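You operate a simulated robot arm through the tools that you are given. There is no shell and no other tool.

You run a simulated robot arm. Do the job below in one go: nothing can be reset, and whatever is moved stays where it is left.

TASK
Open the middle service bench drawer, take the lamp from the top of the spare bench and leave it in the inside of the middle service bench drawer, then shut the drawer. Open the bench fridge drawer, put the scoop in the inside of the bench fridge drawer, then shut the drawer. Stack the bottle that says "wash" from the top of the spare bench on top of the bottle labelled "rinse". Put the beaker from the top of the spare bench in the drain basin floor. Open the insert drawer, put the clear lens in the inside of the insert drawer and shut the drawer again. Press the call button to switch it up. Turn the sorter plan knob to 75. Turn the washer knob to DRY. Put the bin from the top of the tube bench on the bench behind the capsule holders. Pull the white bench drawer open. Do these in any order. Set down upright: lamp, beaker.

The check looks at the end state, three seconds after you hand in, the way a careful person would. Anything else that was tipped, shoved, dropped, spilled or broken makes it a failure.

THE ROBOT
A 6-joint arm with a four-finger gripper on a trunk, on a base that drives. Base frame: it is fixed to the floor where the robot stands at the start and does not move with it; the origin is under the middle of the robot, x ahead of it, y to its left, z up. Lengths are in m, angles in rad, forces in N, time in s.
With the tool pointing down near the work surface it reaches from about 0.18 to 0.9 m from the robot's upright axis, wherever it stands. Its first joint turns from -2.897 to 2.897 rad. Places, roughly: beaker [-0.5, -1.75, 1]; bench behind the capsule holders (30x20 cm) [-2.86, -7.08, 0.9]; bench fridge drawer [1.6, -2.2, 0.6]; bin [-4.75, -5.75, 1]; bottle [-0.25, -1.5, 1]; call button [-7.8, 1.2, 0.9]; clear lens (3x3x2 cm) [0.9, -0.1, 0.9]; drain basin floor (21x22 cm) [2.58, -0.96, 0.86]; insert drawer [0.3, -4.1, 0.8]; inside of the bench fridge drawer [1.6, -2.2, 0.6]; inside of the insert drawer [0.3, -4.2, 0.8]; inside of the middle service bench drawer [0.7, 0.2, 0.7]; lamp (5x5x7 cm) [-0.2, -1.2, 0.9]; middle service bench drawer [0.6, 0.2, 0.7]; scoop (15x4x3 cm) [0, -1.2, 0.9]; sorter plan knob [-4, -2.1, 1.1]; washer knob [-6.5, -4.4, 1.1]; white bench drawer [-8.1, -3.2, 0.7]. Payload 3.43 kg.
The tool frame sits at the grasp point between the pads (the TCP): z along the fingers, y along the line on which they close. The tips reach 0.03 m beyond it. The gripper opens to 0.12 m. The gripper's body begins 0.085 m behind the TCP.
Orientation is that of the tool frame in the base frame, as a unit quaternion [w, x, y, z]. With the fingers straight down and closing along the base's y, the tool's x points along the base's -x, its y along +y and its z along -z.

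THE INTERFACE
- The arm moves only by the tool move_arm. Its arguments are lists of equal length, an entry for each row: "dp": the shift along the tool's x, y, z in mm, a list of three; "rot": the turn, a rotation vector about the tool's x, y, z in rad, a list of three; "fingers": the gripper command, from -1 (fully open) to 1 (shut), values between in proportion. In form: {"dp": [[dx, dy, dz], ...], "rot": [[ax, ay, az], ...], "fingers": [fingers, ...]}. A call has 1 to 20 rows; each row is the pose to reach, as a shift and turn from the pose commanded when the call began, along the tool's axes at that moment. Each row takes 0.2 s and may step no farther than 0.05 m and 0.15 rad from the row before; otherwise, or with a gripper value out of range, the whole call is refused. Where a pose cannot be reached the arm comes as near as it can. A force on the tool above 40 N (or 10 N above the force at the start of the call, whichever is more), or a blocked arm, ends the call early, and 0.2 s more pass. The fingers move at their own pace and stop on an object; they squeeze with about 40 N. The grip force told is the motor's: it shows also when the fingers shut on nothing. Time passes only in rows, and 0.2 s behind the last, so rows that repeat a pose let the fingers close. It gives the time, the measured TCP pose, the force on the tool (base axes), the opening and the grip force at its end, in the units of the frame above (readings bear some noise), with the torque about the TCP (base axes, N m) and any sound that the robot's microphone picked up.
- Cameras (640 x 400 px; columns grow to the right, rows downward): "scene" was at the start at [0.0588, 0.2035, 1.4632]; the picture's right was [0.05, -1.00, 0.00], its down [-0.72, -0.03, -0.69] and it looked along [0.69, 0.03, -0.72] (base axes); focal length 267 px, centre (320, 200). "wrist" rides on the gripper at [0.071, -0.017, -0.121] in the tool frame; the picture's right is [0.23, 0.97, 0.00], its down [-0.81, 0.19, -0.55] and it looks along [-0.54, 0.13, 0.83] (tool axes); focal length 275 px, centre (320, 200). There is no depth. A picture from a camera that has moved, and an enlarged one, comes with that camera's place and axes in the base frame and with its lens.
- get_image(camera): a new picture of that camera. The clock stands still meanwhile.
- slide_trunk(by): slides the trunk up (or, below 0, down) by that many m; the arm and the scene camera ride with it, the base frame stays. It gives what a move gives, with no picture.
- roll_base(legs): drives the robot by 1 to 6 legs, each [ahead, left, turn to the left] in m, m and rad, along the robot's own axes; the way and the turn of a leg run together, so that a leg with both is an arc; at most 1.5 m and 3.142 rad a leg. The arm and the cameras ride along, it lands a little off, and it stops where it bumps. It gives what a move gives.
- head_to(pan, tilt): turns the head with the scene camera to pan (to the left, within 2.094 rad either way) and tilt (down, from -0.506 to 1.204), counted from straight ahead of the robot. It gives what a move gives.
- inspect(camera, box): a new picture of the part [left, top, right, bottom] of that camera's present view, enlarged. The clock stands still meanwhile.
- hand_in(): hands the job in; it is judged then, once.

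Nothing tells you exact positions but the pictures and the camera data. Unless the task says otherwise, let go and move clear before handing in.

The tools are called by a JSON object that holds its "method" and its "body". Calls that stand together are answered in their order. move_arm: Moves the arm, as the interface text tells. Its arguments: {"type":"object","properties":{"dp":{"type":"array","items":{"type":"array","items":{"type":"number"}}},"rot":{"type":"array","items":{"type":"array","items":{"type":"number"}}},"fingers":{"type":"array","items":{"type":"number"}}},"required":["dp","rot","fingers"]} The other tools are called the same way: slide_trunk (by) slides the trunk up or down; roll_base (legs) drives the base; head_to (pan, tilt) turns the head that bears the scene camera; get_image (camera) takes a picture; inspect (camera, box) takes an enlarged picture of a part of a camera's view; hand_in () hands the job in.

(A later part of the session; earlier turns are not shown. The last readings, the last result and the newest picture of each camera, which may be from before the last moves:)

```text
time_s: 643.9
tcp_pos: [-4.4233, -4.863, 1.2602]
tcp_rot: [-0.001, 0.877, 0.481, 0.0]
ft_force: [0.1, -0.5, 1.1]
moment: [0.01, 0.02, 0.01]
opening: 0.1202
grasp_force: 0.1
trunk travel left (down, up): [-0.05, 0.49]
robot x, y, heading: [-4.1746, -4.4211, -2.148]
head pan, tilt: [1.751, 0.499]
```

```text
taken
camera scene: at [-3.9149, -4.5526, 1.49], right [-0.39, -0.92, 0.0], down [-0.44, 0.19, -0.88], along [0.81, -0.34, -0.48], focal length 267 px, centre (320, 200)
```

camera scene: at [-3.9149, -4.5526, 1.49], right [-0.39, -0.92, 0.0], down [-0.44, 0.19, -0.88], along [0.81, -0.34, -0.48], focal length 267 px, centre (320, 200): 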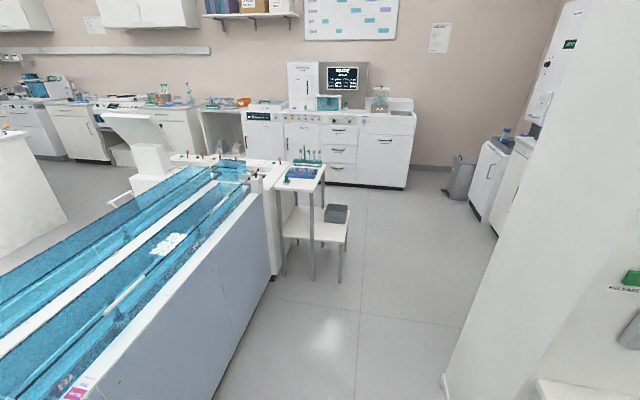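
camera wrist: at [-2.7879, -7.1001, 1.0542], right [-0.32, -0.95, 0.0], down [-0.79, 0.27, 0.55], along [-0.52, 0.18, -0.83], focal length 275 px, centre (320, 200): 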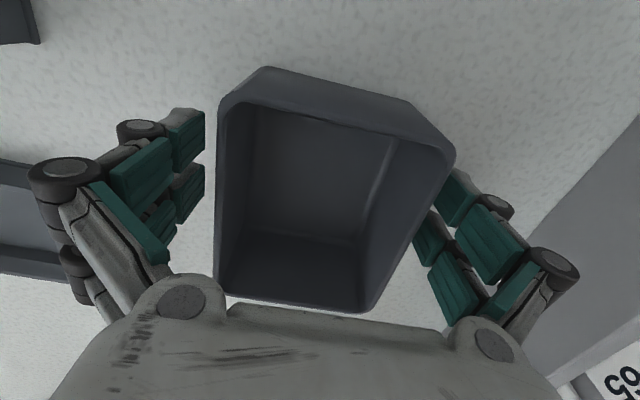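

{"method": "roll_base", "body": {"legs": [[0, -1.3, 0], [0, -0.6, 0]]}}

{"method": "head_to", "body": {"pan": 0.1, "tilt": 0.4}}

{"method": "get_image", "body": {"camera": "scene"}}

{"method": "get_image", "body": {"camera": "wrist"}}

```text
time_s: 653.3
tcp_pos: [-6.0103, -3.8383, 1.2596]
tcp_rot: [-0.002, 0.875, 0.484, 0.0]
ft_force: [0.3, -0.3, 0.2]
moment: [0.02, -0.01, -0.04]
opening: 0.1196
grasp_force: 0.1
trunk travel left (down, up): [-0.05, 0.49]
robot x, y, heading: [-5.7658, -3.3979, -2.141]
head pan, tilt: [1.751, 0.499]
```

```text
time_s: 655.0
tcp_pos: [-6.0101, -3.8387, 1.2601]
tcp_rot: [-0.001, 0.874, 0.485, 0.0]
ft_force: [-0.8, -0.8, -0.3]
moment: [0.01, 0.05, 0.02]
opening: 0.1196
grasp_force: 0.1
trunk travel left (down, up): [-0.05, 0.49]
robot x, y, heading: [-5.7677, -3.3973, -2.145]
head pan, tilt: [0.099, 0.4]
```

```text
taken
camera scene: at [-5.6299, -3.5724, 1.4991], right [-0.89, 0.45, 0.0], down [0.18, 0.35, -0.92], along [-0.42, -0.82, -0.39], focal length 267 px, centre (320, 200)
```

scene: 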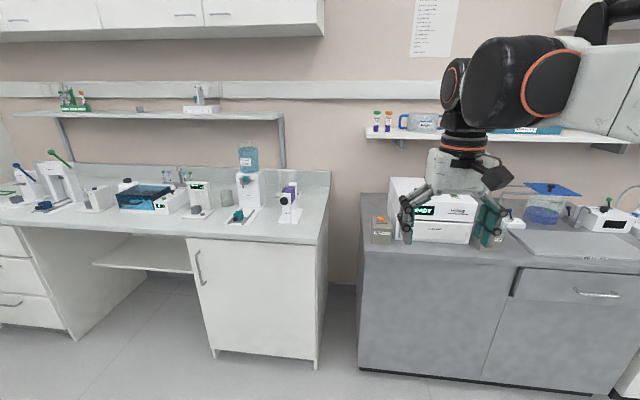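

```text
taken
camera wrist: at [-5.9866, -3.7706, 1.3802], right [0.95, -0.32, 0.0], down [-0.27, -0.79, 0.55], along [-0.18, -0.52, -0.83], focal length 275 px, centre (320, 200)
```

wrist: 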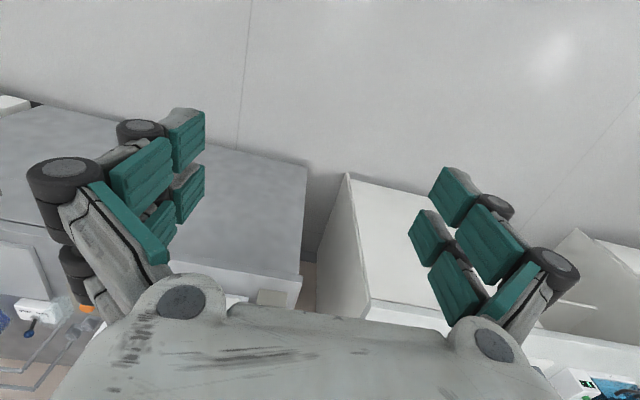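

{"method": "inspect", "body": {"camera": "scene", "box": [360, 150, 540, 270]}}

```text
3.33 times, centred on (450, 210) of scene
camera zoom: at [-5.6299, -3.5724, 1.4991], right [-0.89, 0.45, 0.0], down [0.18, 0.35, -0.92], along [-0.42, -0.82, -0.39], focal length 889 px, centre (-113, 167)
```

zoom: 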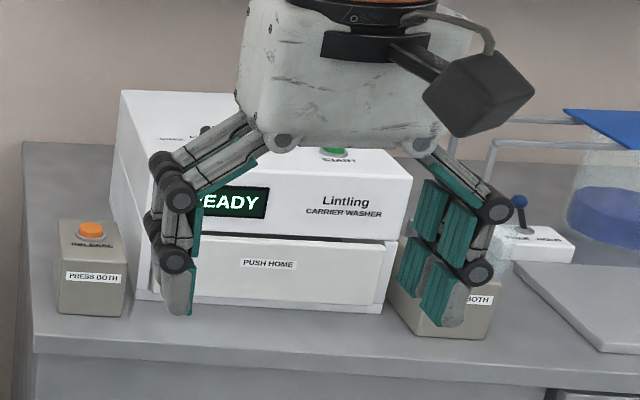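

{"method": "move_arm", "body": {"dp": [[10, -30, -20], [20, -60, -40], [30, -90, -60], [40, -120, -80], [50, -150, -100], [60, -180, -120], [60, -210, -140]], "rot": [[0, 0, 0], [0, 0, 0], [0, 0, 0], [0, 0, 0], [0, 0, 0], [0, 0, 0], [0, 0, 0]], "fingers": [0, 0, 0, 0, 0, 0, 0]}}

{"method": "head_to", "body": {"pan": -0.1, "tilt": 0.5}}

{"method": "get_image", "body": {"camera": "scene"}}

{"method": "inspect", "body": {"camera": "scene", "box": [320, 110, 480, 250]}}

```text
time_s: 656.6
tcp_pos: [-6.1564, -3.6762, 1.4023]
tcp_rot: [-0.002, 0.875, 0.485, 0.001]
ft_force: [-0.3, -0.6, -0.8]
moment: [0.03, 0.0, -0.02]
opening: 0.06
grasp_force: 0.2
trunk travel left (down, up): [-0.05, 0.49]
robot x, y, heading: [-5.7671, -3.4023, -2.147]
head pan, tilt: [0.099, 0.4]
```

```text
time_s: 657.4
tcp_pos: [-6.1564, -3.6765, 1.402]
tcp_rot: [0.0, 0.875, 0.485, 0.001]
ft_force: [-0.1, 0.4, -0.2]
moment: [0.02, 0.01, 0.0]
opening: 0.0601
grasp_force: 0.0
trunk travel left (down, up): [-0.05, 0.49]
robot x, y, heading: [-5.7681, -3.4038, -2.139]
head pan, tilt: [-0.099, 0.499]
```

```text
taken
camera scene: at [-5.6395, -3.5652, 1.4915], right [-0.83, 0.56, 0.0], down [0.26, 0.38, -0.89], along [-0.5, -0.73, -0.46], focal length 267 px, centre (320, 200)
```

scene: 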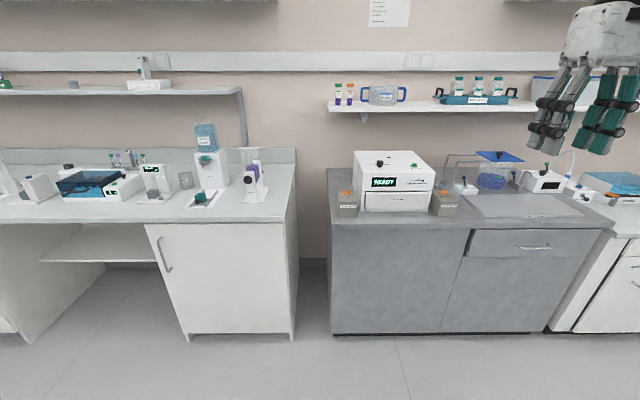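

```text
2.86 times, centred on (400, 180) of scene
camera zoom: at [-5.6395, -3.5652, 1.4915], right [-0.83, 0.56, 0.0], down [0.26, 0.38, -0.89], along [-0.5, -0.73, -0.46], focal length 762 px, centre (91, 257)
```

zoom: 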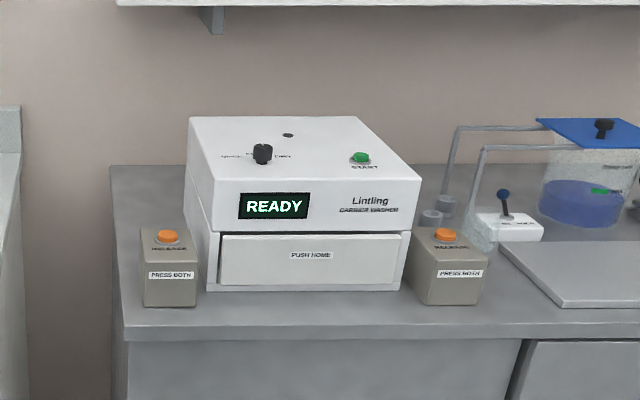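

{"method": "inspect", "body": {"camera": "scene", "box": [360, 145, 440, 195]}}

{"method": "roll_base", "body": {"legs": [[0.4, 0.0, -0.01]]}}

{"method": "head_to", "body": {"pan": -0.1, "tilt": 0.7}}

{"method": "get_image", "body": {"camera": "scene"}}

```text
8.00 times, centred on (400, 170) of scene
camera zoom: at [-5.6395, -3.5652, 1.4915], right [-0.83, 0.56, 0.0], down [0.26, 0.38, -0.89], along [-0.5, -0.73, -0.46], focal length 2133 px, centre (-320, 440)
```

zoom: 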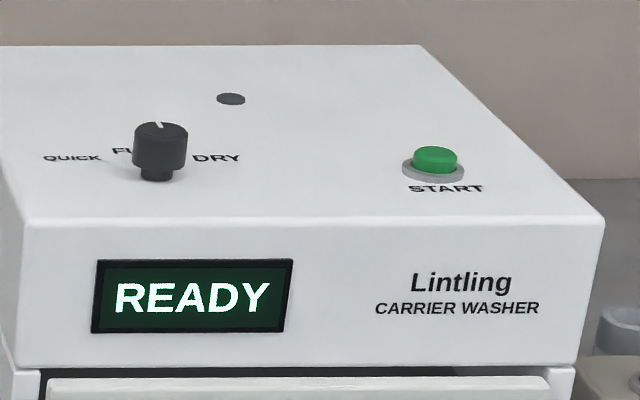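

```text
time_s: 659.9
tcp_pos: [-6.3766, -4.0115, 1.4018]
tcp_rot: [-0.002, 0.876, 0.482, 0.0]
ft_force: [-0.2, 0.8, 1.2]
moment: [0.01, -0.01, 0.01]
opening: 0.0601
grasp_force: 0.1
trunk travel left (down, up): [-0.05, 0.49]
robot x, y, heading: [-5.9816, -3.7352, -2.147]
head pan, tilt: [-0.099, 0.499]
```

```text
time_s: 660.6
tcp_pos: [-6.3747, -4.0128, 1.4022]
tcp_rot: [-0.001, 0.876, 0.482, 0.0]
ft_force: [-0.3, 0.2, 0.8]
moment: [-0.01, -0.01, 0.02]
opening: 0.0596
grasp_force: 0.1
trunk travel left (down, up): [-0.05, 0.49]
robot x, y, heading: [-5.983, -3.7371, -2.148]
head pan, tilt: [-0.099, 0.7]
```

```text
taken
camera scene: at [-5.8546, -3.8979, 1.4738], right [-0.82, 0.57, 0.0], down [0.36, 0.52, -0.78], along [-0.44, -0.64, -0.63], focal length 267 px, centre (320, 200)
```

scene: 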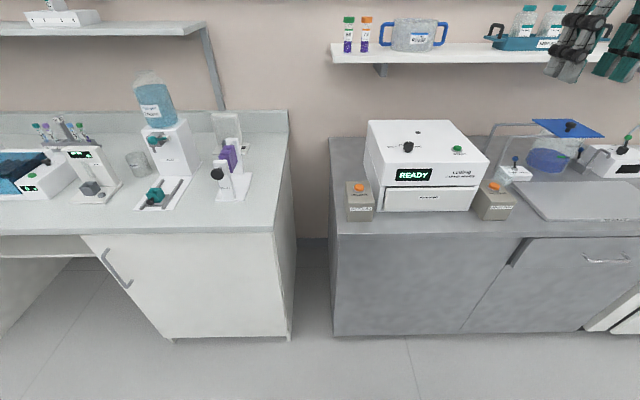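

{"method": "inspect", "body": {"camera": "scene", "box": [370, 115, 480, 185]}}

```text
5.71 times, centred on (425, 150) of scene
camera zoom: at [-5.8546, -3.8979, 1.4738], right [-0.82, 0.57, 0.0], down [0.36, 0.52, -0.78], along [-0.44, -0.64, -0.63], focal length 1523 px, centre (-280, 486)
```

zoom: 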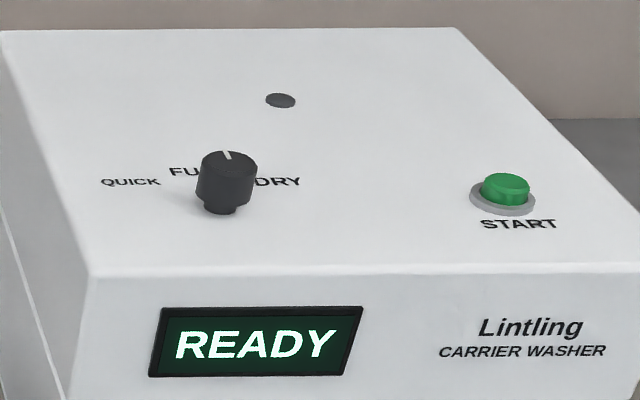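

{"method": "roll_base", "body": {"legs": [[0.12, 0, 0]]}}

{"method": "move_arm", "body": {"dp": [[-39, 12, 0], [-79, 24, 0], [-118, 36, 0], [-158, 48, 0], [-197, 60, 0], [-237, 73, 0], [-237, 73, 40], [-237, 73, 80], [-237, 73, 120], [-237, 73, 150]], "rot": [[0, 0, 0], [0, 0, 0], [0, 0, 0], [0, 0, 0], [0, 0, 0], [0, 0, 0], [0, 0, 0], [0, 0, 0], [0, 0, 0], [0, 0, 0]], "fingers": [0, 0, 0, 0, 0, 0, 0, 0, 0, 0]}}

{"method": "get_image", "body": {"camera": "wrist"}}

```text
time_s: 661.8
tcp_pos: [-6.4436, -4.1135, 1.4022]
tcp_rot: [-0.001, 0.876, 0.481, 0.001]
ft_force: [0.5, 0.7, -0.3]
moment: [-0.04, 0.04, 0.01]
opening: 0.0599
grasp_force: 0.1
trunk travel left (down, up): [-0.05, 0.49]
robot x, y, heading: [-6.0483, -3.8329, -2.151]
head pan, tilt: [-0.099, 0.7]
```

```text
time_s: 664.0
tcp_pos: [-6.5251, -4.3698, 1.2561]
tcp_rot: [-0.001, 0.876, 0.482, 0.002]
ft_force: [0.6, -0.4, -0.2]
moment: [0.01, -0.03, -0.03]
opening: 0.0601
grasp_force: 0.1
out of reach, approached as far as the arm can: row 6, 9, 10
trunk travel left (down, up): [-0.05, 0.49]
robot x, y, heading: [-6.0498, -3.8365, -2.146]
head pan, tilt: [-0.099, 0.7]
```

```text
taken
camera wrist: at [-6.5009, -4.3021, 1.3762], right [0.94, -0.33, 0.0], down [-0.27, -0.79, 0.55], along [-0.18, -0.52, -0.84], focal length 275 px, centre (320, 200)
```

wrist: 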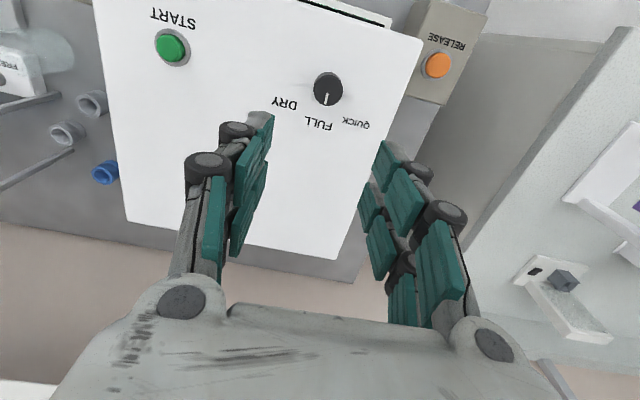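

{"method": "move_arm", "body": {"dp": [[15, 6, 30], [15, 6, 60], [15, 6, 95]], "rot": [[0, 0, 0], [0, 0, 0], [0, 0, 0]], "fingers": [0, 0, 0]}}

{"method": "get_image", "body": {"camera": "wrist"}}

{"method": "inspect", "body": {"camera": "wrist", "box": [250, 80, 400, 200]}}

```text
time_s: 664.8
tcp_pos: [-6.5282, -4.3776, 1.2048]
tcp_rot: [-0.003, 0.876, 0.482, 0.001]
ft_force: [0.3, 0.2, -0.9]
moment: [0.0, -0.04, 0.04]
opening: 0.0602
grasp_force: 0.1
out of reach, approached as far as the arm can: row 1, 2, 3
trunk travel left (down, up): [-0.05, 0.49]
robot x, y, heading: [-6.0505, -3.8363, -2.147]
head pan, tilt: [-0.099, 0.7]
```

```text
taken
camera wrist: at [-6.5053, -4.3106, 1.3244], right [0.94, -0.33, 0.0], down [-0.27, -0.79, 0.55], along [-0.18, -0.52, -0.84], focal length 275 px, centre (320, 200)
```

wrist: 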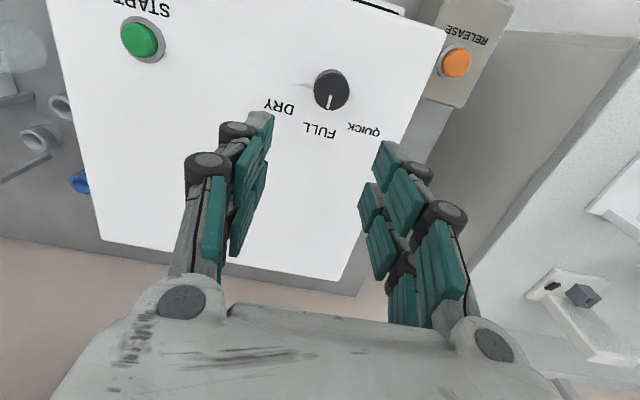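

```text
3.33 times, centred on (325, 140) of wrist
camera zoom: at [-6.5053, -4.3106, 1.3244], right [0.94, -0.33, 0.0], down [-0.27, -0.79, 0.55], along [-0.18, -0.52, -0.84], focal length 918 px, centre (303, 400)
```

zoom: 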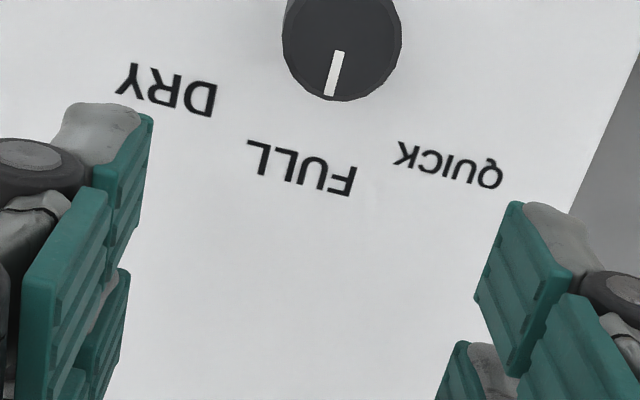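

{"method": "move_arm", "body": {"dp": [[35, 0, -20], [70, 0, -40], [105, 0, -50], [140, 0, -50], [175, 0, -50], [200, 20, -40]], "rot": [[0, 0, 0], [0, 0, 0], [0, 0, 0], [0, 0, 0], [0, 0, 0], [0, 0, 0]], "fingers": [0, 0, 0, 0, 0, 0]}}

{"method": "get_image", "body": {"camera": "scene"}}

```text
time_s: 666.2
tcp_pos: [-6.5331, -4.3487, 1.2892]
tcp_rot: [-0.002, 0.876, 0.482, 0.001]
ft_force: [0.1, 0.8, 0.2]
moment: [0.0, -0.01, 0.01]
opening: 0.0601
grasp_force: 0.0
out of reach, approached as far as the arm can: row 1, 2, 3, 4, 5, 6
trunk travel left (down, up): [-0.05, 0.49]
robot x, y, heading: [-6.0471, -3.839, -2.144]
head pan, tilt: [-0.099, 0.7]
```

```text
taken
camera scene: at [-5.926, -3.9957, 1.4723], right [-0.78, 0.63, 0.0], down [0.4, 0.5, -0.76], along [-0.48, -0.6, -0.64], focal length 267 px, centre (320, 200)
```

scene: 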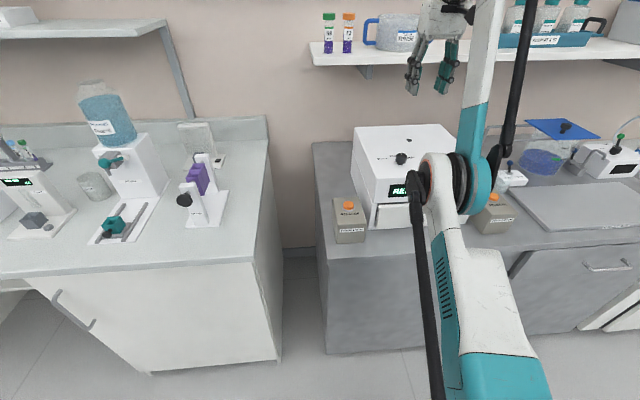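

The arm seems to have folded elbow-down, which limits low poses close in. I try from a bit farther back, where the arm is straighter.

{"method": "roll_base", "body": {"legs": [[-0.14, 0, 0]]}}

{"method": "move_arm", "body": {"dp": [[-30, 10, 10], [-60, 15, 20], [-90, 20, 30], [-110, 20, 40], [-110, 20, 60], [-110, 20, 80]], "rot": [[0, 0, 0], [0, 0, 0], [0, 0, 0], [0, 0, 0], [0, 0, 0], [0, 0, 0]], "fingers": [0, 0, 0, 0, 0, 0]}}

{"method": "get_image", "body": {"camera": "scene"}}

```text
time_s: 667.6
tcp_pos: [-6.4543, -4.2335, 1.2872]
tcp_rot: [-0.001, 0.875, 0.483, 0.001]
ft_force: [0.4, -0.9, 0.7]
moment: [0.01, 0.02, 0.0]
opening: 0.06
grasp_force: 0.0
trunk travel left (down, up): [-0.05, 0.49]
robot x, y, heading: [-5.973, -3.7191, -2.141]
head pan, tilt: [-0.099, 0.7]
```

```text
time_s: 669.0
tcp_pos: [-6.4965, -4.337, 1.209]
tcp_rot: [-0.002, 0.875, 0.484, 0.001]
ft_force: [0.5, 0.3, 1.2]
moment: [-0.03, 0.0, -0.02]
opening: 0.0601
grasp_force: 0.1
out of reach, approached as far as the arm can: row 4
trunk travel left (down, up): [-0.05, 0.49]
robot x, y, heading: [-5.9753, -3.723, -2.148]
head pan, tilt: [-0.099, 0.7]
```

```text
taken
camera scene: at [-5.8485, -3.8779, 1.4722], right [-0.78, 0.62, 0.0], down [0.4, 0.5, -0.76], along [-0.48, -0.6, -0.64], focal length 267 px, centre (320, 200)
```

scene: 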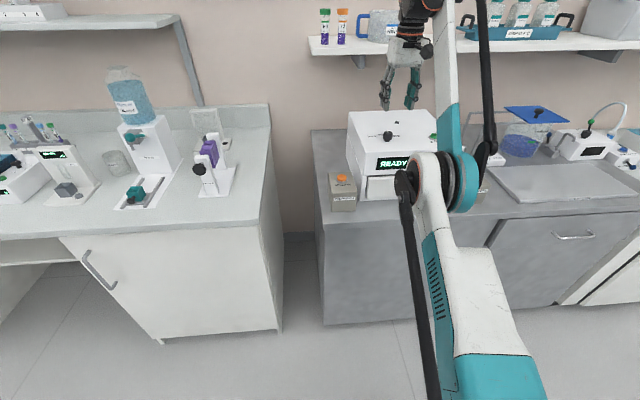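

{"method": "move_arm", "body": {"dp": [[-14, 0, 15], [-28, 0, 30], [-28, 0, 45], [-28, 0, 55]], "rot": [[0, 0, 0], [0, 0, 0], [0, 0, 0], [0, 0, 0]], "fingers": [0, 0, 0, 0]}}

{"method": "get_image", "body": {"camera": "wrist"}}

{"method": "get_image", "body": {"camera": "scene"}}

```text
time_s: 670.0
tcp_pos: [-6.5126, -4.3597, 1.1537]
tcp_rot: [-0.002, 0.875, 0.484, 0.001]
ft_force: [-0.3, 0.7, -0.2]
moment: [0.01, -0.01, -0.01]
opening: 0.06
grasp_force: 0.1
trunk travel left (down, up): [-0.05, 0.49]
robot x, y, heading: [-5.9721, -3.716, -2.145]
head pan, tilt: [-0.099, 0.7]
```

```text
taken
camera wrist: at [-6.4877, -4.2919, 1.2729], right [0.95, -0.32, 0.0], down [-0.27, -0.79, 0.55], along [-0.18, -0.52, -0.84], focal length 275 px, centre (320, 200)
```

wrist: 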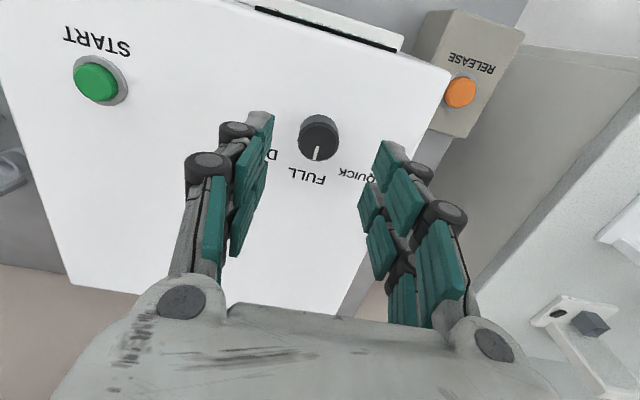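

```text
taken
camera scene: at [-5.8488, -3.8782, 1.4723], right [-0.78, 0.62, 0.0], down [0.4, 0.5, -0.76], along [-0.48, -0.6, -0.64], focal length 267 px, centre (320, 200)
```

scene: 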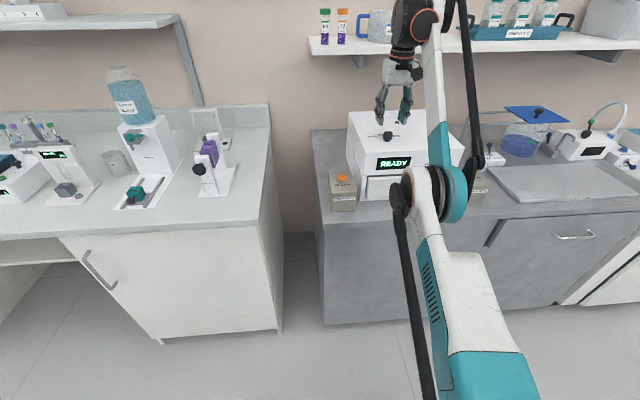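

{"method": "move_arm", "body": {"dp": [[2, 0, 15], [2, 0, 30], [2, 0, 45], [2, 0, 52]], "rot": [[0, 0, 0], [0, 0, 0], [0, 0, 0], [0, 0, 0]], "fingers": [0, 0, 0, 0]}}

{"method": "get_image", "body": {"camera": "wrist"}}

{"method": "inspect", "body": {"camera": "scene", "box": [340, 80, 460, 180]}}

```text
time_s: 671.0
tcp_pos: [-6.5117, -4.3635, 1.1072]
tcp_rot: [-0.002, 0.875, 0.484, 0.003]
ft_force: [-0.6, -0.1, 0.4]
moment: [0.0, 0.0, 0.0]
opening: 0.0601
grasp_force: 0.0
out of reach, approached as far as the arm can: row 3, 4
trunk travel left (down, up): [-0.05, 0.49]
robot x, y, heading: [-5.9679, -3.7203, -2.145]
head pan, tilt: [-0.099, 0.7]
```

```text
taken
camera wrist: at [-6.4892, -4.2964, 1.2274], right [0.95, -0.32, 0.0], down [-0.27, -0.79, 0.55], along [-0.18, -0.52, -0.84], focal length 275 px, centre (320, 200)
```

wrist: 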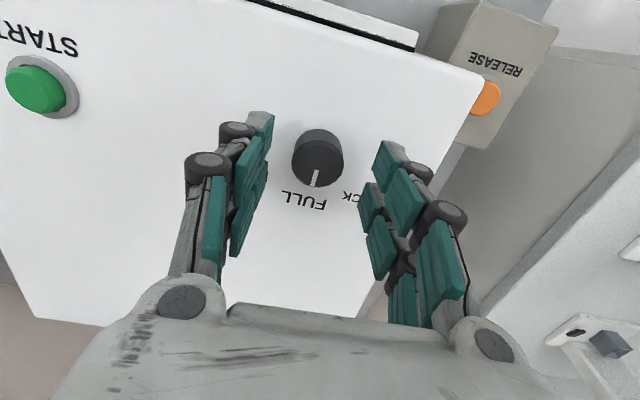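

```text
4.00 times, centred on (400, 130) of scene
camera zoom: at [-5.8488, -3.8782, 1.4723], right [-0.78, 0.62, 0.0], down [0.4, 0.5, -0.76], along [-0.48, -0.6, -0.64], focal length 1066 px, centre (0, 480)
```

zoom: 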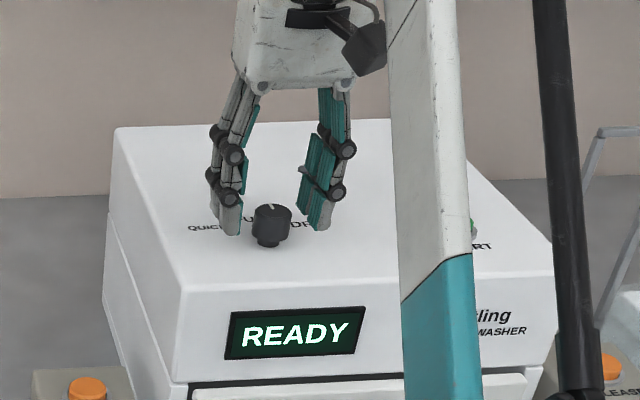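

{"method": "move_arm", "body": {"dp": [[2, 0, -15], [4, 0, -30]], "rot": [[0, 0, 0], [0, 0, 0]], "fingers": [0, 0]}}

{"method": "slide_trunk", "body": {"by": -0.04}}

{"method": "get_image", "body": {"camera": "wrist"}}

```text
time_s: 671.6
tcp_pos: [-6.5101, -4.3622, 1.1367]
tcp_rot: [-0.001, 0.876, 0.483, 0.001]
ft_force: [-0.8, -0.2, 0.4]
moment: [-0.03, 0.04, 0.03]
opening: 0.0601
grasp_force: 0.0
trunk travel left (down, up): [-0.05, 0.49]
robot x, y, heading: [-5.9759, -3.719, -2.144]
head pan, tilt: [-0.099, 0.7]
```

```text
time_s: 672.4
tcp_pos: [-6.5122, -4.3613, 1.098]
tcp_rot: [-0.001, 0.876, 0.483, 0.002]
ft_force: [-0.1, -0.6, 0.4]
moment: [0.0, 0.01, -0.02]
opening: 0.06
grasp_force: 0.1
trunk travel left (down, up): [-0.01, 0.53]
robot x, y, heading: [-5.9735, -3.7184, -2.146]
head pan, tilt: [-0.099, 0.7]
```

```text
taken
camera wrist: at [-6.4879, -4.2933, 1.2176], right [0.95, -0.32, 0.0], down [-0.27, -0.79, 0.55], along [-0.18, -0.52, -0.84], focal length 275 px, centre (320, 200)
```

wrist: 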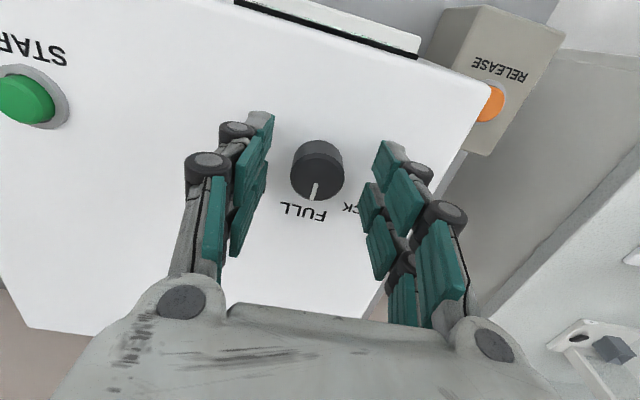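

{"method": "move_arm", "body": {"dp": [[0, 0, 0], [0, 0, 0], [0, 0, 0], [0, 0, 0]], "rot": [[0, 0, 0], [0, 0, 0], [0, 0, 0], [0, 0, 0]], "fingers": [0.3, 0.6, 1, 1]}}

{"method": "move_arm", "body": {"dp": [[0, 0, 0], [0, 0, 0], [0, 0, 0], [0, 0, 0], [0, 0, 0]], "rot": [[0, 0, 0.1], [0, 0, 0.2], [0, 0, 0.3], [0, 0, 0.4], [0, 0, 0.5]], "fingers": [1, 1, 1, 1, 1]}}

{"method": "get_image", "body": {"camera": "wrist"}}

```text
time_s: 673.4
tcp_pos: [-6.5123, -4.3602, 1.0981]
tcp_rot: [-0.002, 0.876, 0.483, 0.0]
ft_force: [-6.2, 4.2, 1.7]
moment: [0.19, 0.3, 0.02]
opening: 0.0274
grasp_force: 44.5
trunk travel left (down, up): [-0.01, 0.53]
robot x, y, heading: [-5.9761, -3.7184, -2.144]
head pan, tilt: [-0.099, 0.7]
```

```text
time_s: 674.6
tcp_pos: [-6.5132, -4.3588, 1.0976]
tcp_rot: [-0.001, 0.968, 0.25, 0.002]
ft_force: [-10.7, 4.2, 9.3]
moment: [-0.01, 0.37, 0.02]
opening: 0.0277
grasp_force: 45.0
trunk travel left (down, up): [-0.01, 0.53]
robot x, y, heading: [-5.9726, -3.7152, -2.143]
head pan, tilt: [-0.099, 0.7]
```

```text
taken
camera wrist: at [-6.4589, -4.3124, 1.2173], right [0.67, -0.74, 0.0], down [-0.62, -0.56, 0.55], along [-0.41, -0.37, -0.84], focal length 275 px, centre (320, 200)
```

wrist: 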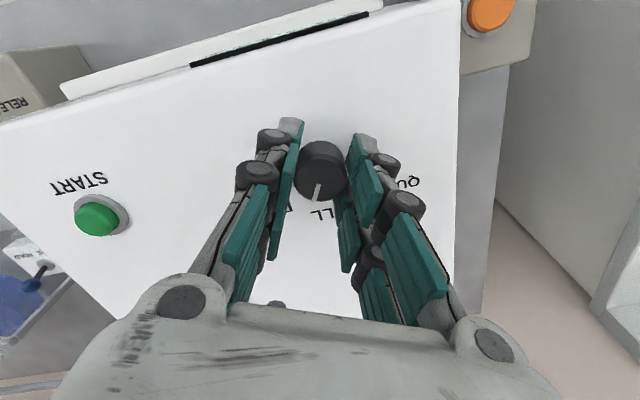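

{"method": "move_arm", "body": {"dp": [[0, 0, 0], [0, 0, 0], [0, 0, 0], [0, 0, 0], [0, 0, 0]], "rot": [[0, 0, 0.1], [0, 0, 0.2], [0, 0, 0.3], [0, 0, 0.4], [0, 0, 0.5]], "fingers": [1, 1, 1, 1, 1]}}

{"method": "inspect", "body": {"camera": "wrist", "box": [240, 100, 440, 260]}}

{"method": "inspect", "body": {"camera": "scene", "box": [340, 80, 460, 180]}}

```text
time_s: 675.8
tcp_pos: [-6.5126, -4.3591, 1.0958]
tcp_rot: [-0.002, 1.0, 0.003, 0.001]
ft_force: [-9.6, 8.9, 2.2]
moment: [0.25, 0.27, 0.37]
opening: 0.028
grasp_force: 45.5
trunk travel left (down, up): [-0.01, 0.53]
robot x, y, heading: [-5.9699, -3.7162, -2.147]
head pan, tilt: [-0.099, 0.7]
```

```text
2.50 times, centred on (340, 180) of wrist
camera zoom: at [-6.4417, -4.3446, 1.2167], right [0.24, -0.97, 0.0], down [-0.81, -0.2, 0.55], along [-0.54, -0.13, -0.84], focal length 688 px, centre (270, 250)
```

zoom: 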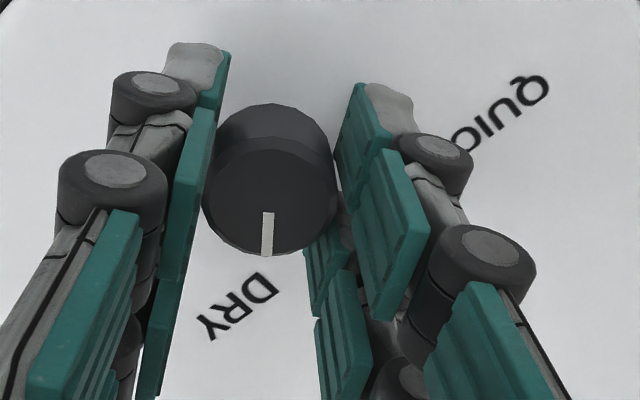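

```text
4.00 times, centred on (400, 130) of scene
camera zoom: at [-5.8497, -3.8771, 1.4324], right [-0.78, 0.62, 0.0], down [0.4, 0.5, -0.76], along [-0.48, -0.6, -0.64], focal length 1066 px, centre (0, 480)
```

zoom: 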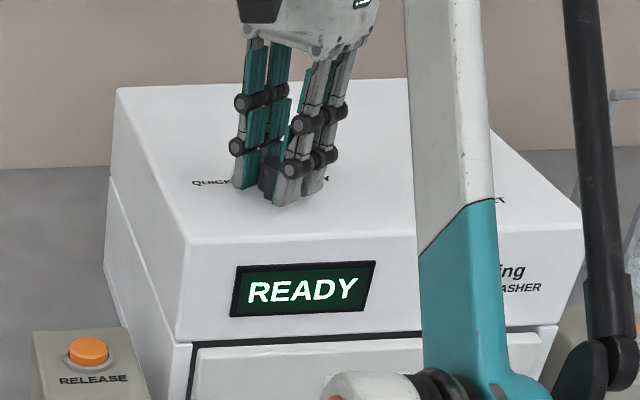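

{"method": "move_arm", "body": {"dp": [[0, 0, 0], [0, 0, 0]], "rot": [[0, 0, 0.05], [0, 0, 0.1]], "fingers": [1, 1]}}

{"method": "move_arm", "body": {"dp": [[0, 0, 0], [0, 0, 0], [0, 0, -30], [0, 0, -60], [0, 0, -90]], "rot": [[0, 0, 0], [0, 0, 0], [0, 0, 0], [0, 0, 0], [0, 0, 0]], "fingers": [0.3, 0, 0, 0, 0]}}

{"method": "inspect", "body": {"camera": "wrist", "box": [240, 40, 420, 200]}}

{"method": "inspect", "body": {"camera": "scene", "box": [360, 90, 450, 170]}}

```text
time_s: 676.4
tcp_pos: [-6.5129, -4.3597, 1.0971]
tcp_rot: [-0.003, 0.999, -0.046, 0.001]
ft_force: [-7.5, 11.1, -2.2]
moment: [0.39, 0.2, 0.89]
opening: 0.0281
grasp_force: 45.0
trunk travel left (down, up): [-0.01, 0.53]
robot x, y, heading: [-5.9722, -3.7185, -2.145]
head pan, tilt: [-0.099, 0.7]
```

```text
time_s: 677.6
tcp_pos: [-6.5027, -4.3524, 1.169]
tcp_rot: [-0.002, 0.999, -0.046, 0.0]
ft_force: [-0.8, -0.5, -0.3]
moment: [0.04, -0.02, 0.0]
opening: 0.0599
grasp_force: 0.1
out of reach, approached as far as the arm can: row 4, 5
trunk travel left (down, up): [-0.01, 0.53]
robot x, y, heading: [-5.9748, -3.7166, -2.142]
head pan, tilt: [-0.099, 0.7]
```

```text
2.50 times, centred on (330, 120) of wrist
camera zoom: at [-6.4303, -4.3435, 1.2885], right [0.14, -0.99, 0.0], down [-0.83, -0.12, 0.55], along [-0.55, -0.07, -0.83], focal length 688 px, centre (295, 400)
```

zoom: 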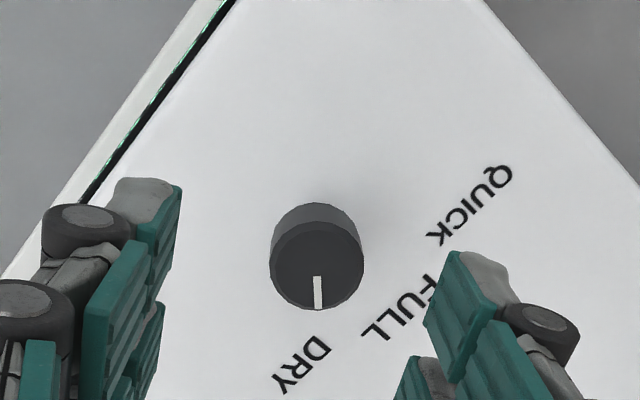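

```text
5.00 times, centred on (405, 130) of scene
camera zoom: at [-5.8489, -3.8784, 1.4322], right [-0.78, 0.62, 0.0], down [0.4, 0.5, -0.76], along [-0.48, -0.6, -0.64], focal length 1333 px, centre (-105, 550)
```

zoom: 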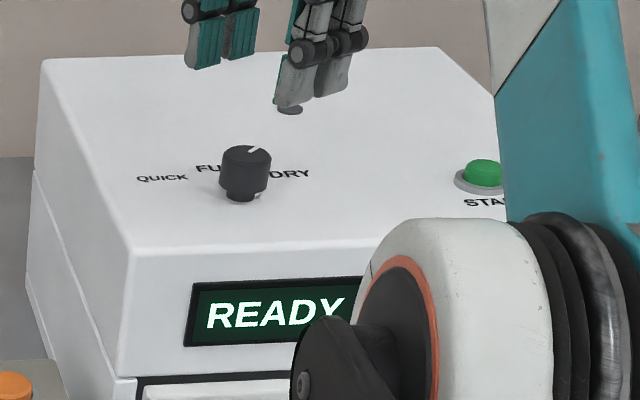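

{"method": "move_arm", "body": {"dp": [[-8, 9, 25], [-8, 9, 50], [-8, 9, 71]], "rot": [[0, 0, -0.05], [0, 0, -0.1], [0, 0, -0.1]], "fingers": [0, 0, 0]}}

{"method": "get_image", "body": {"camera": "wrist"}}

```text
time_s: 678.4
tcp_pos: [-6.5115, -4.3595, 1.097]
tcp_rot: [-0.001, 1.0, 0.005, 0.002]
ft_force: [-0.2, 0.6, -0.6]
moment: [0.0, 0.01, -0.01]
opening: 0.0599
grasp_force: 0.0
trunk travel left (down, up): [-0.01, 0.53]
robot x, y, heading: [-5.9762, -3.7191, -2.144]
head pan, tilt: [-0.099, 0.7]
```

```text
taken
camera wrist: at [-6.4401, -4.3431, 1.2174], right [0.24, -0.97, 0.0], down [-0.81, -0.2, 0.55], along [-0.54, -0.13, -0.83], focal length 275 px, centre (320, 200)
```

wrist: 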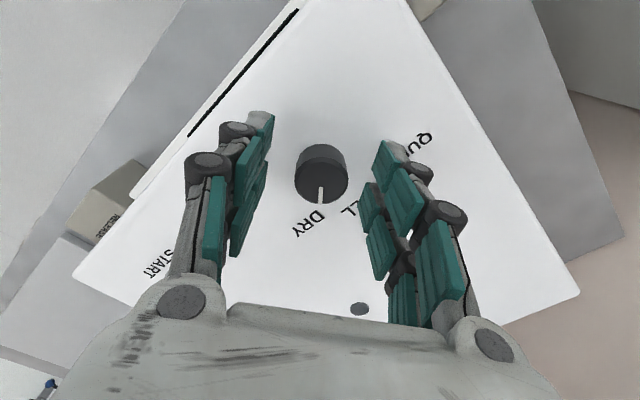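

{"method": "move_arm", "body": {"dp": [[0, 0, 0], [0, 0, 0], [0, 0, 0], [0, 0, 0], [0, 0, 0]], "rot": [[0, 0, 0], [0, 0, 0], [0, 0, 0], [0, 0, 0.06], [0, 0, 0.12]], "fingers": [0.4, 1, 1, 1, 1]}}

{"method": "move_arm", "body": {"dp": [[0, 0, 0], [0, 0, 0], [0, 0, -30], [0, 0, -60]], "rot": [[0, 0, 0], [0, 0, 0], [0, 0, 0], [0, 0, 0]], "fingers": [0.3, 0, 0, 0]}}

{"method": "inspect", "body": {"camera": "wrist", "box": [240, 40, 420, 200]}}

```text
time_s: 679.6
tcp_pos: [-6.5133, -4.3604, 1.0974]
tcp_rot: [-0.002, 0.998, -0.056, 0.0]
ft_force: [-15.4, -17.0, 8.4]
moment: [-0.72, 0.71, 1.03]
opening: 0.0279
grasp_force: 45.1
trunk travel left (down, up): [-0.01, 0.53]
robot x, y, heading: [-5.9717, -3.7189, -2.141]
head pan, tilt: [-0.099, 0.7]
```

```text
time_s: 680.6
tcp_pos: [-6.508, -4.3576, 1.1586]
tcp_rot: [-0.002, 0.998, -0.056, 0.0]
ft_force: [0.6, 0.3, 0.7]
moment: [0.0, -0.02, 0.02]
opening: 0.06
grasp_force: 0.1
trunk travel left (down, up): [-0.01, 0.53]
robot x, y, heading: [-5.9723, -3.7203, -2.141]
head pan, tilt: [-0.099, 0.7]
```

```text
2.50 times, centred on (330, 120) of wrist
camera zoom: at [-6.4367, -4.3501, 1.2782], right [0.12, -0.99, 0.0], down [-0.83, -0.1, 0.55], along [-0.55, -0.06, -0.83], focal length 688 px, centre (295, 400)
```

zoom: 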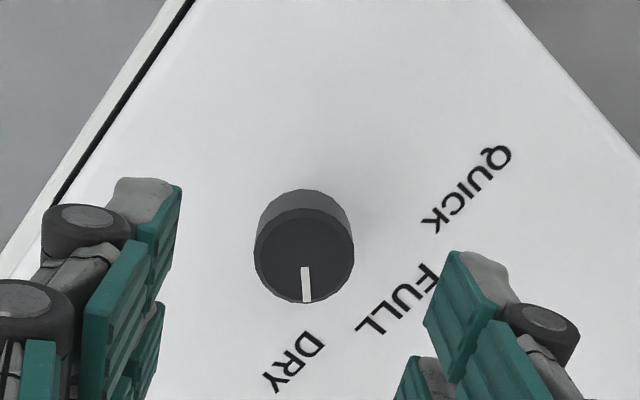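

The washer knob points at DRY (within a few degrees). I raise, back away, and head for the white bench drawer.

{"method": "slide_trunk", "body": {"by": 0.04}}

{"method": "roll_base", "body": {"legs": [[-0.35, 0, 0]]}}

{"method": "head_to", "body": {"pan": -0.1, "tilt": 0.5}}

{"method": "get_image", "body": {"camera": "scene"}}

{"method": "inspect", "body": {"camera": "scene", "box": [340, 110, 480, 210]}}

```text
time_s: 681.4
tcp_pos: [-6.509, -4.3572, 1.1978]
tcp_rot: [-0.002, 0.998, -0.056, 0.0]
ft_force: [-0.3, 0.0, 0.3]
moment: [0.0, 0.02, -0.04]
opening: 0.06
grasp_force: 0.0
trunk travel left (down, up): [-0.05, 0.49]
robot x, y, heading: [-5.9702, -3.7186, -2.143]
head pan, tilt: [-0.099, 0.7]
```

```text
time_s: 683.7
tcp_pos: [-6.3212, -4.0666, 1.1978]
tcp_rot: [-0.003, 0.998, -0.055, 0.0]
ft_force: [-0.3, -0.4, -0.4]
moment: [0.02, 0.02, 0.0]
opening: 0.0601
grasp_force: 0.1
trunk travel left (down, up): [-0.05, 0.49]
robot x, y, heading: [-5.7859, -3.4288, -2.144]
head pan, tilt: [-0.099, 0.7]
```

```text
time_s: 684.4
tcp_pos: [-6.3209, -4.0666, 1.1981]
tcp_rot: [-0.002, 0.998, -0.055, 0.0]
ft_force: [0.0, -0.1, -0.5]
moment: [0.01, 0.0, -0.01]
opening: 0.06
grasp_force: 0.0
trunk travel left (down, up): [-0.05, 0.49]
robot x, y, heading: [-5.786, -3.432, -2.143]
head pan, tilt: [-0.099, 0.499]
```

```text
taken
camera scene: at [-5.6639, -3.591, 1.4899], right [-0.78, 0.62, 0.0], down [0.3, 0.38, -0.88], along [-0.55, -0.69, -0.48], focal length 267 px, centre (320, 200)
```

scene: 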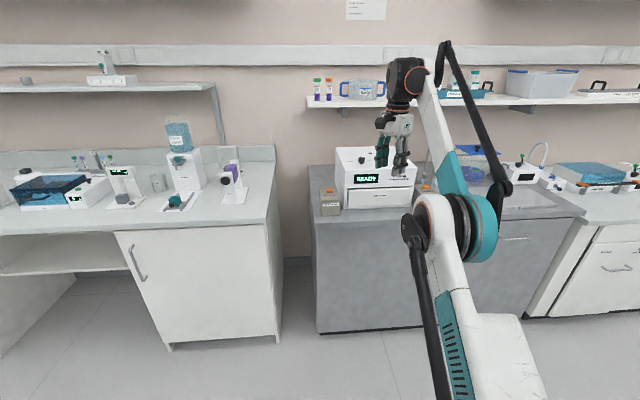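

```text
4.00 times, centred on (410, 160) of scene
camera zoom: at [-5.6639, -3.591, 1.4899], right [-0.78, 0.62, 0.0], down [0.3, 0.38, -0.88], along [-0.55, -0.69, -0.48], focal length 1066 px, centre (-40, 360)
```

zoom: 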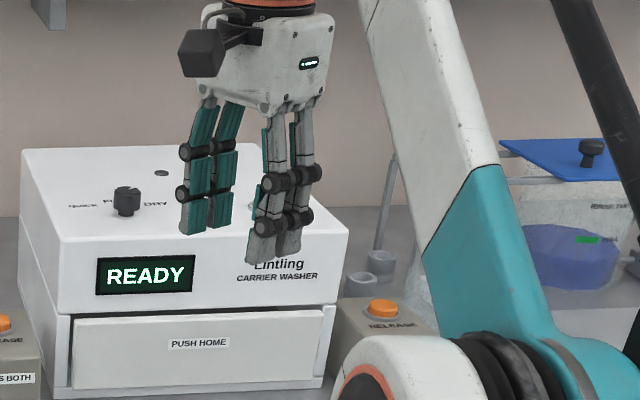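

{"method": "roll_base", "body": {"legs": [[0.0, -1.2, 0], [0, -0.7, 0]]}}

{"method": "head_to", "body": {"pan": 0.0, "tilt": 0.7}}

{"method": "get_image", "body": {"camera": "scene"}}

{"method": "get_image", "body": {"camera": "wrist"}}

```text
time_s: 694.0
tcp_pos: [-7.9324, -3.0361, 1.1991]
tcp_rot: [-0.002, 0.999, -0.053, 0.0]
ft_force: [0.0, 0.1, 0.0]
moment: [0.01, -0.01, 0.02]
opening: 0.06
grasp_force: 0.0
trunk travel left (down, up): [-0.05, 0.49]
robot x, y, heading: [-7.401, -2.3938, -2.138]
head pan, tilt: [-0.099, 0.499]
```

```text
time_s: 694.8
tcp_pos: [-7.9327, -3.0361, 1.1974]
tcp_rot: [-0.002, 0.999, -0.052, 0.001]
ft_force: [-0.1, -0.8, 0.1]
moment: [0.01, 0.04, 0.01]
opening: 0.0599
grasp_force: 0.1
trunk travel left (down, up): [-0.05, 0.49]
robot x, y, heading: [-7.3987, -2.3929, -2.137]
head pan, tilt: [0.0, 0.7]
```

```text
taken
camera scene: at [-7.2686, -2.5563, 1.4723], right [-0.84, 0.54, 0.0], down [0.35, 0.54, -0.77], along [-0.41, -0.65, -0.64], focal length 267 px, centre (320, 200)
```

scene: 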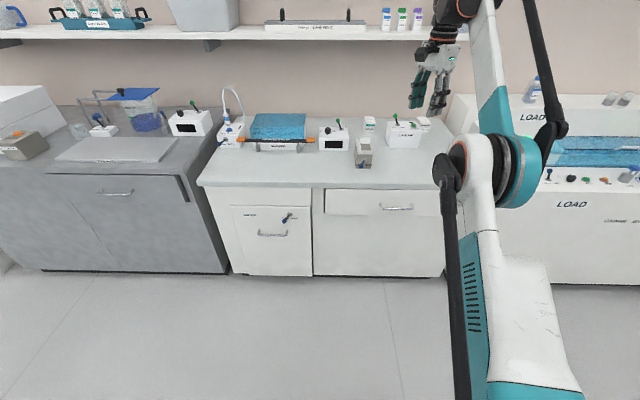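

```text
taken
camera wrist: at [-7.8598, -3.0282, 1.3179], right [0.13, -0.99, 0.0], down [-0.83, -0.11, 0.55], along [-0.55, -0.07, -0.83], focal length 275 px, centre (320, 200)
```

wrist: 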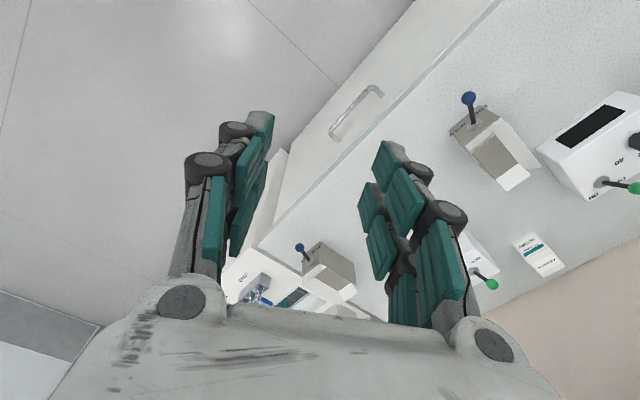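

{"method": "inspect", "body": {"camera": "scene", "box": [190, 130, 470, 290]}}

```text
2.29 times, centred on (330, 210) of scene
camera zoom: at [-7.2686, -2.5563, 1.4723], right [-0.84, 0.54, 0.0], down [0.35, 0.54, -0.77], along [-0.41, -0.65, -0.64], focal length 609 px, centre (297, 177)
```

zoom: 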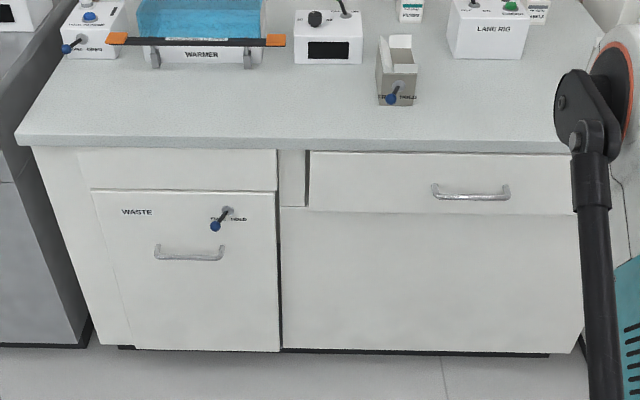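

This white bench is lower; its drawer handle triangulates to s≈-5.00, n≈-7.03, z≈0.66. I first retract the arm and square the tool yaw.

{"method": "move_arm", "body": {"dp": [[18, -36, 0], [36, -72, 0], [54, -108, 0], [72, -144, 0], [89, -179, 0], [89, -179, 0]], "rot": [[0, 0, 0.095], [0, 0, 0.19], [0, 0, 0.286], [0, 0, 0.381], [0, 0, 0.476], [0, 0, 0.476]], "fingers": [0, 0, 0, 0, 0, 0]}}

{"method": "get_image", "body": {"camera": "scene"}}

```text
time_s: 696.2
tcp_pos: [-7.8852, -2.928, 1.2039]
tcp_rot: [-0.003, 0.958, -0.287, 0.0]
ft_force: [-0.3, 0.1, 1.0]
moment: [-0.03, -0.01, 0.0]
opening: 0.06
grasp_force: 0.1
out of reach, approached as far as the arm can: row 3, 4, 5, 6
trunk travel left (down, up): [-0.05, 0.49]
robot x, y, heading: [-7.4027, -2.3941, -2.138]
head pan, tilt: [0.0, 0.7]
```

```text
taken
camera scene: at [-7.2686, -2.5561, 1.4723], right [-0.84, 0.54, 0.0], down [0.35, 0.54, -0.76], along [-0.41, -0.65, -0.64], focal length 267 px, centre (320, 200)
```

scene: 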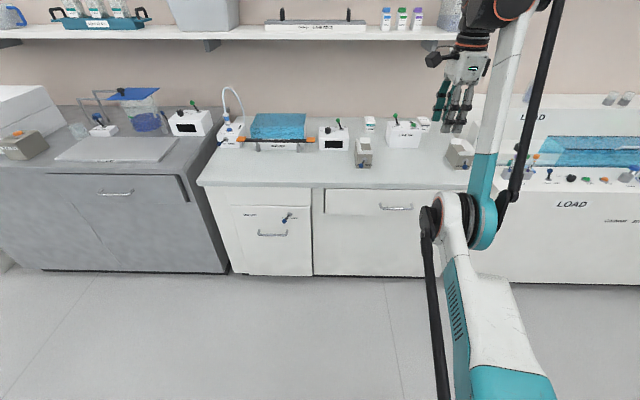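

{"method": "move_arm", "body": {"dp": [[0, 40, 10], [0, 80, 20], [0, 120, 30], [0, 160, 40], [0, 190, 50]], "rot": [[0, 0, 0], [0, 0, 0], [0, 0, 0], [0, 0, 0], [0, 0, 0]], "fingers": [0, 0, 0, 0, 0]}}

{"method": "move_arm", "body": {"dp": [[0, -30, 20], [0, -60, 40], [0, -90, 50], [0, -120, 50], [0, -150, 50], [0, -180, 50]], "rot": [[0, 0, 0], [0, 0, 0], [0, 0, 0], [0, 0, 0], [0, 0, 0], [0, 0, 0]], "fingers": [0, 0, 0, 0, 0, 0]}}

{"method": "get_image", "body": {"camera": "scene"}}

```text
time_s: 697.4
tcp_pos: [-7.9598, -3.0491, 1.1387]
tcp_rot: [-0.002, 0.958, -0.286, 0.0]
ft_force: [-0.1, -1.2, 0.6]
moment: [0.03, -0.03, 0.03]
opening: 0.0598
grasp_force: 0.1
out of reach, approached as far as the arm can: row 4, 5
trunk travel left (down, up): [-0.05, 0.49]
robot x, y, heading: [-7.4001, -2.3913, -2.134]
head pan, tilt: [0.0, 0.7]
```

```text
time_s: 698.8
tcp_pos: [-7.9169, -2.9717, 1.1717]
tcp_rot: [-0.003, 0.958, -0.286, 0.0]
ft_force: [0.1, -0.5, 0.8]
moment: [0.05, -0.01, -0.02]
opening: 0.06
grasp_force: 0.1
out of reach, approached as far as the arm can: row 2, 3, 4, 5, 6
trunk travel left (down, up): [-0.05, 0.49]
robot x, y, heading: [-7.4016, -2.3921, -2.14]
head pan, tilt: [0.0, 0.7]
```

```text
taken
camera scene: at [-7.2689, -2.5569, 1.4722], right [-0.84, 0.54, 0.0], down [0.35, 0.54, -0.76], along [-0.41, -0.65, -0.64], focal length 267 px, centre (320, 200)
```

scene: 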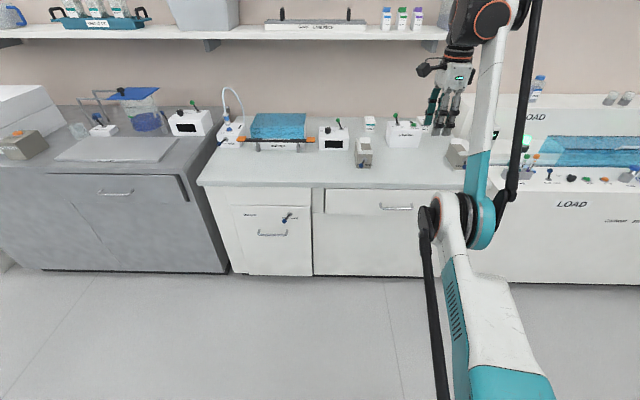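

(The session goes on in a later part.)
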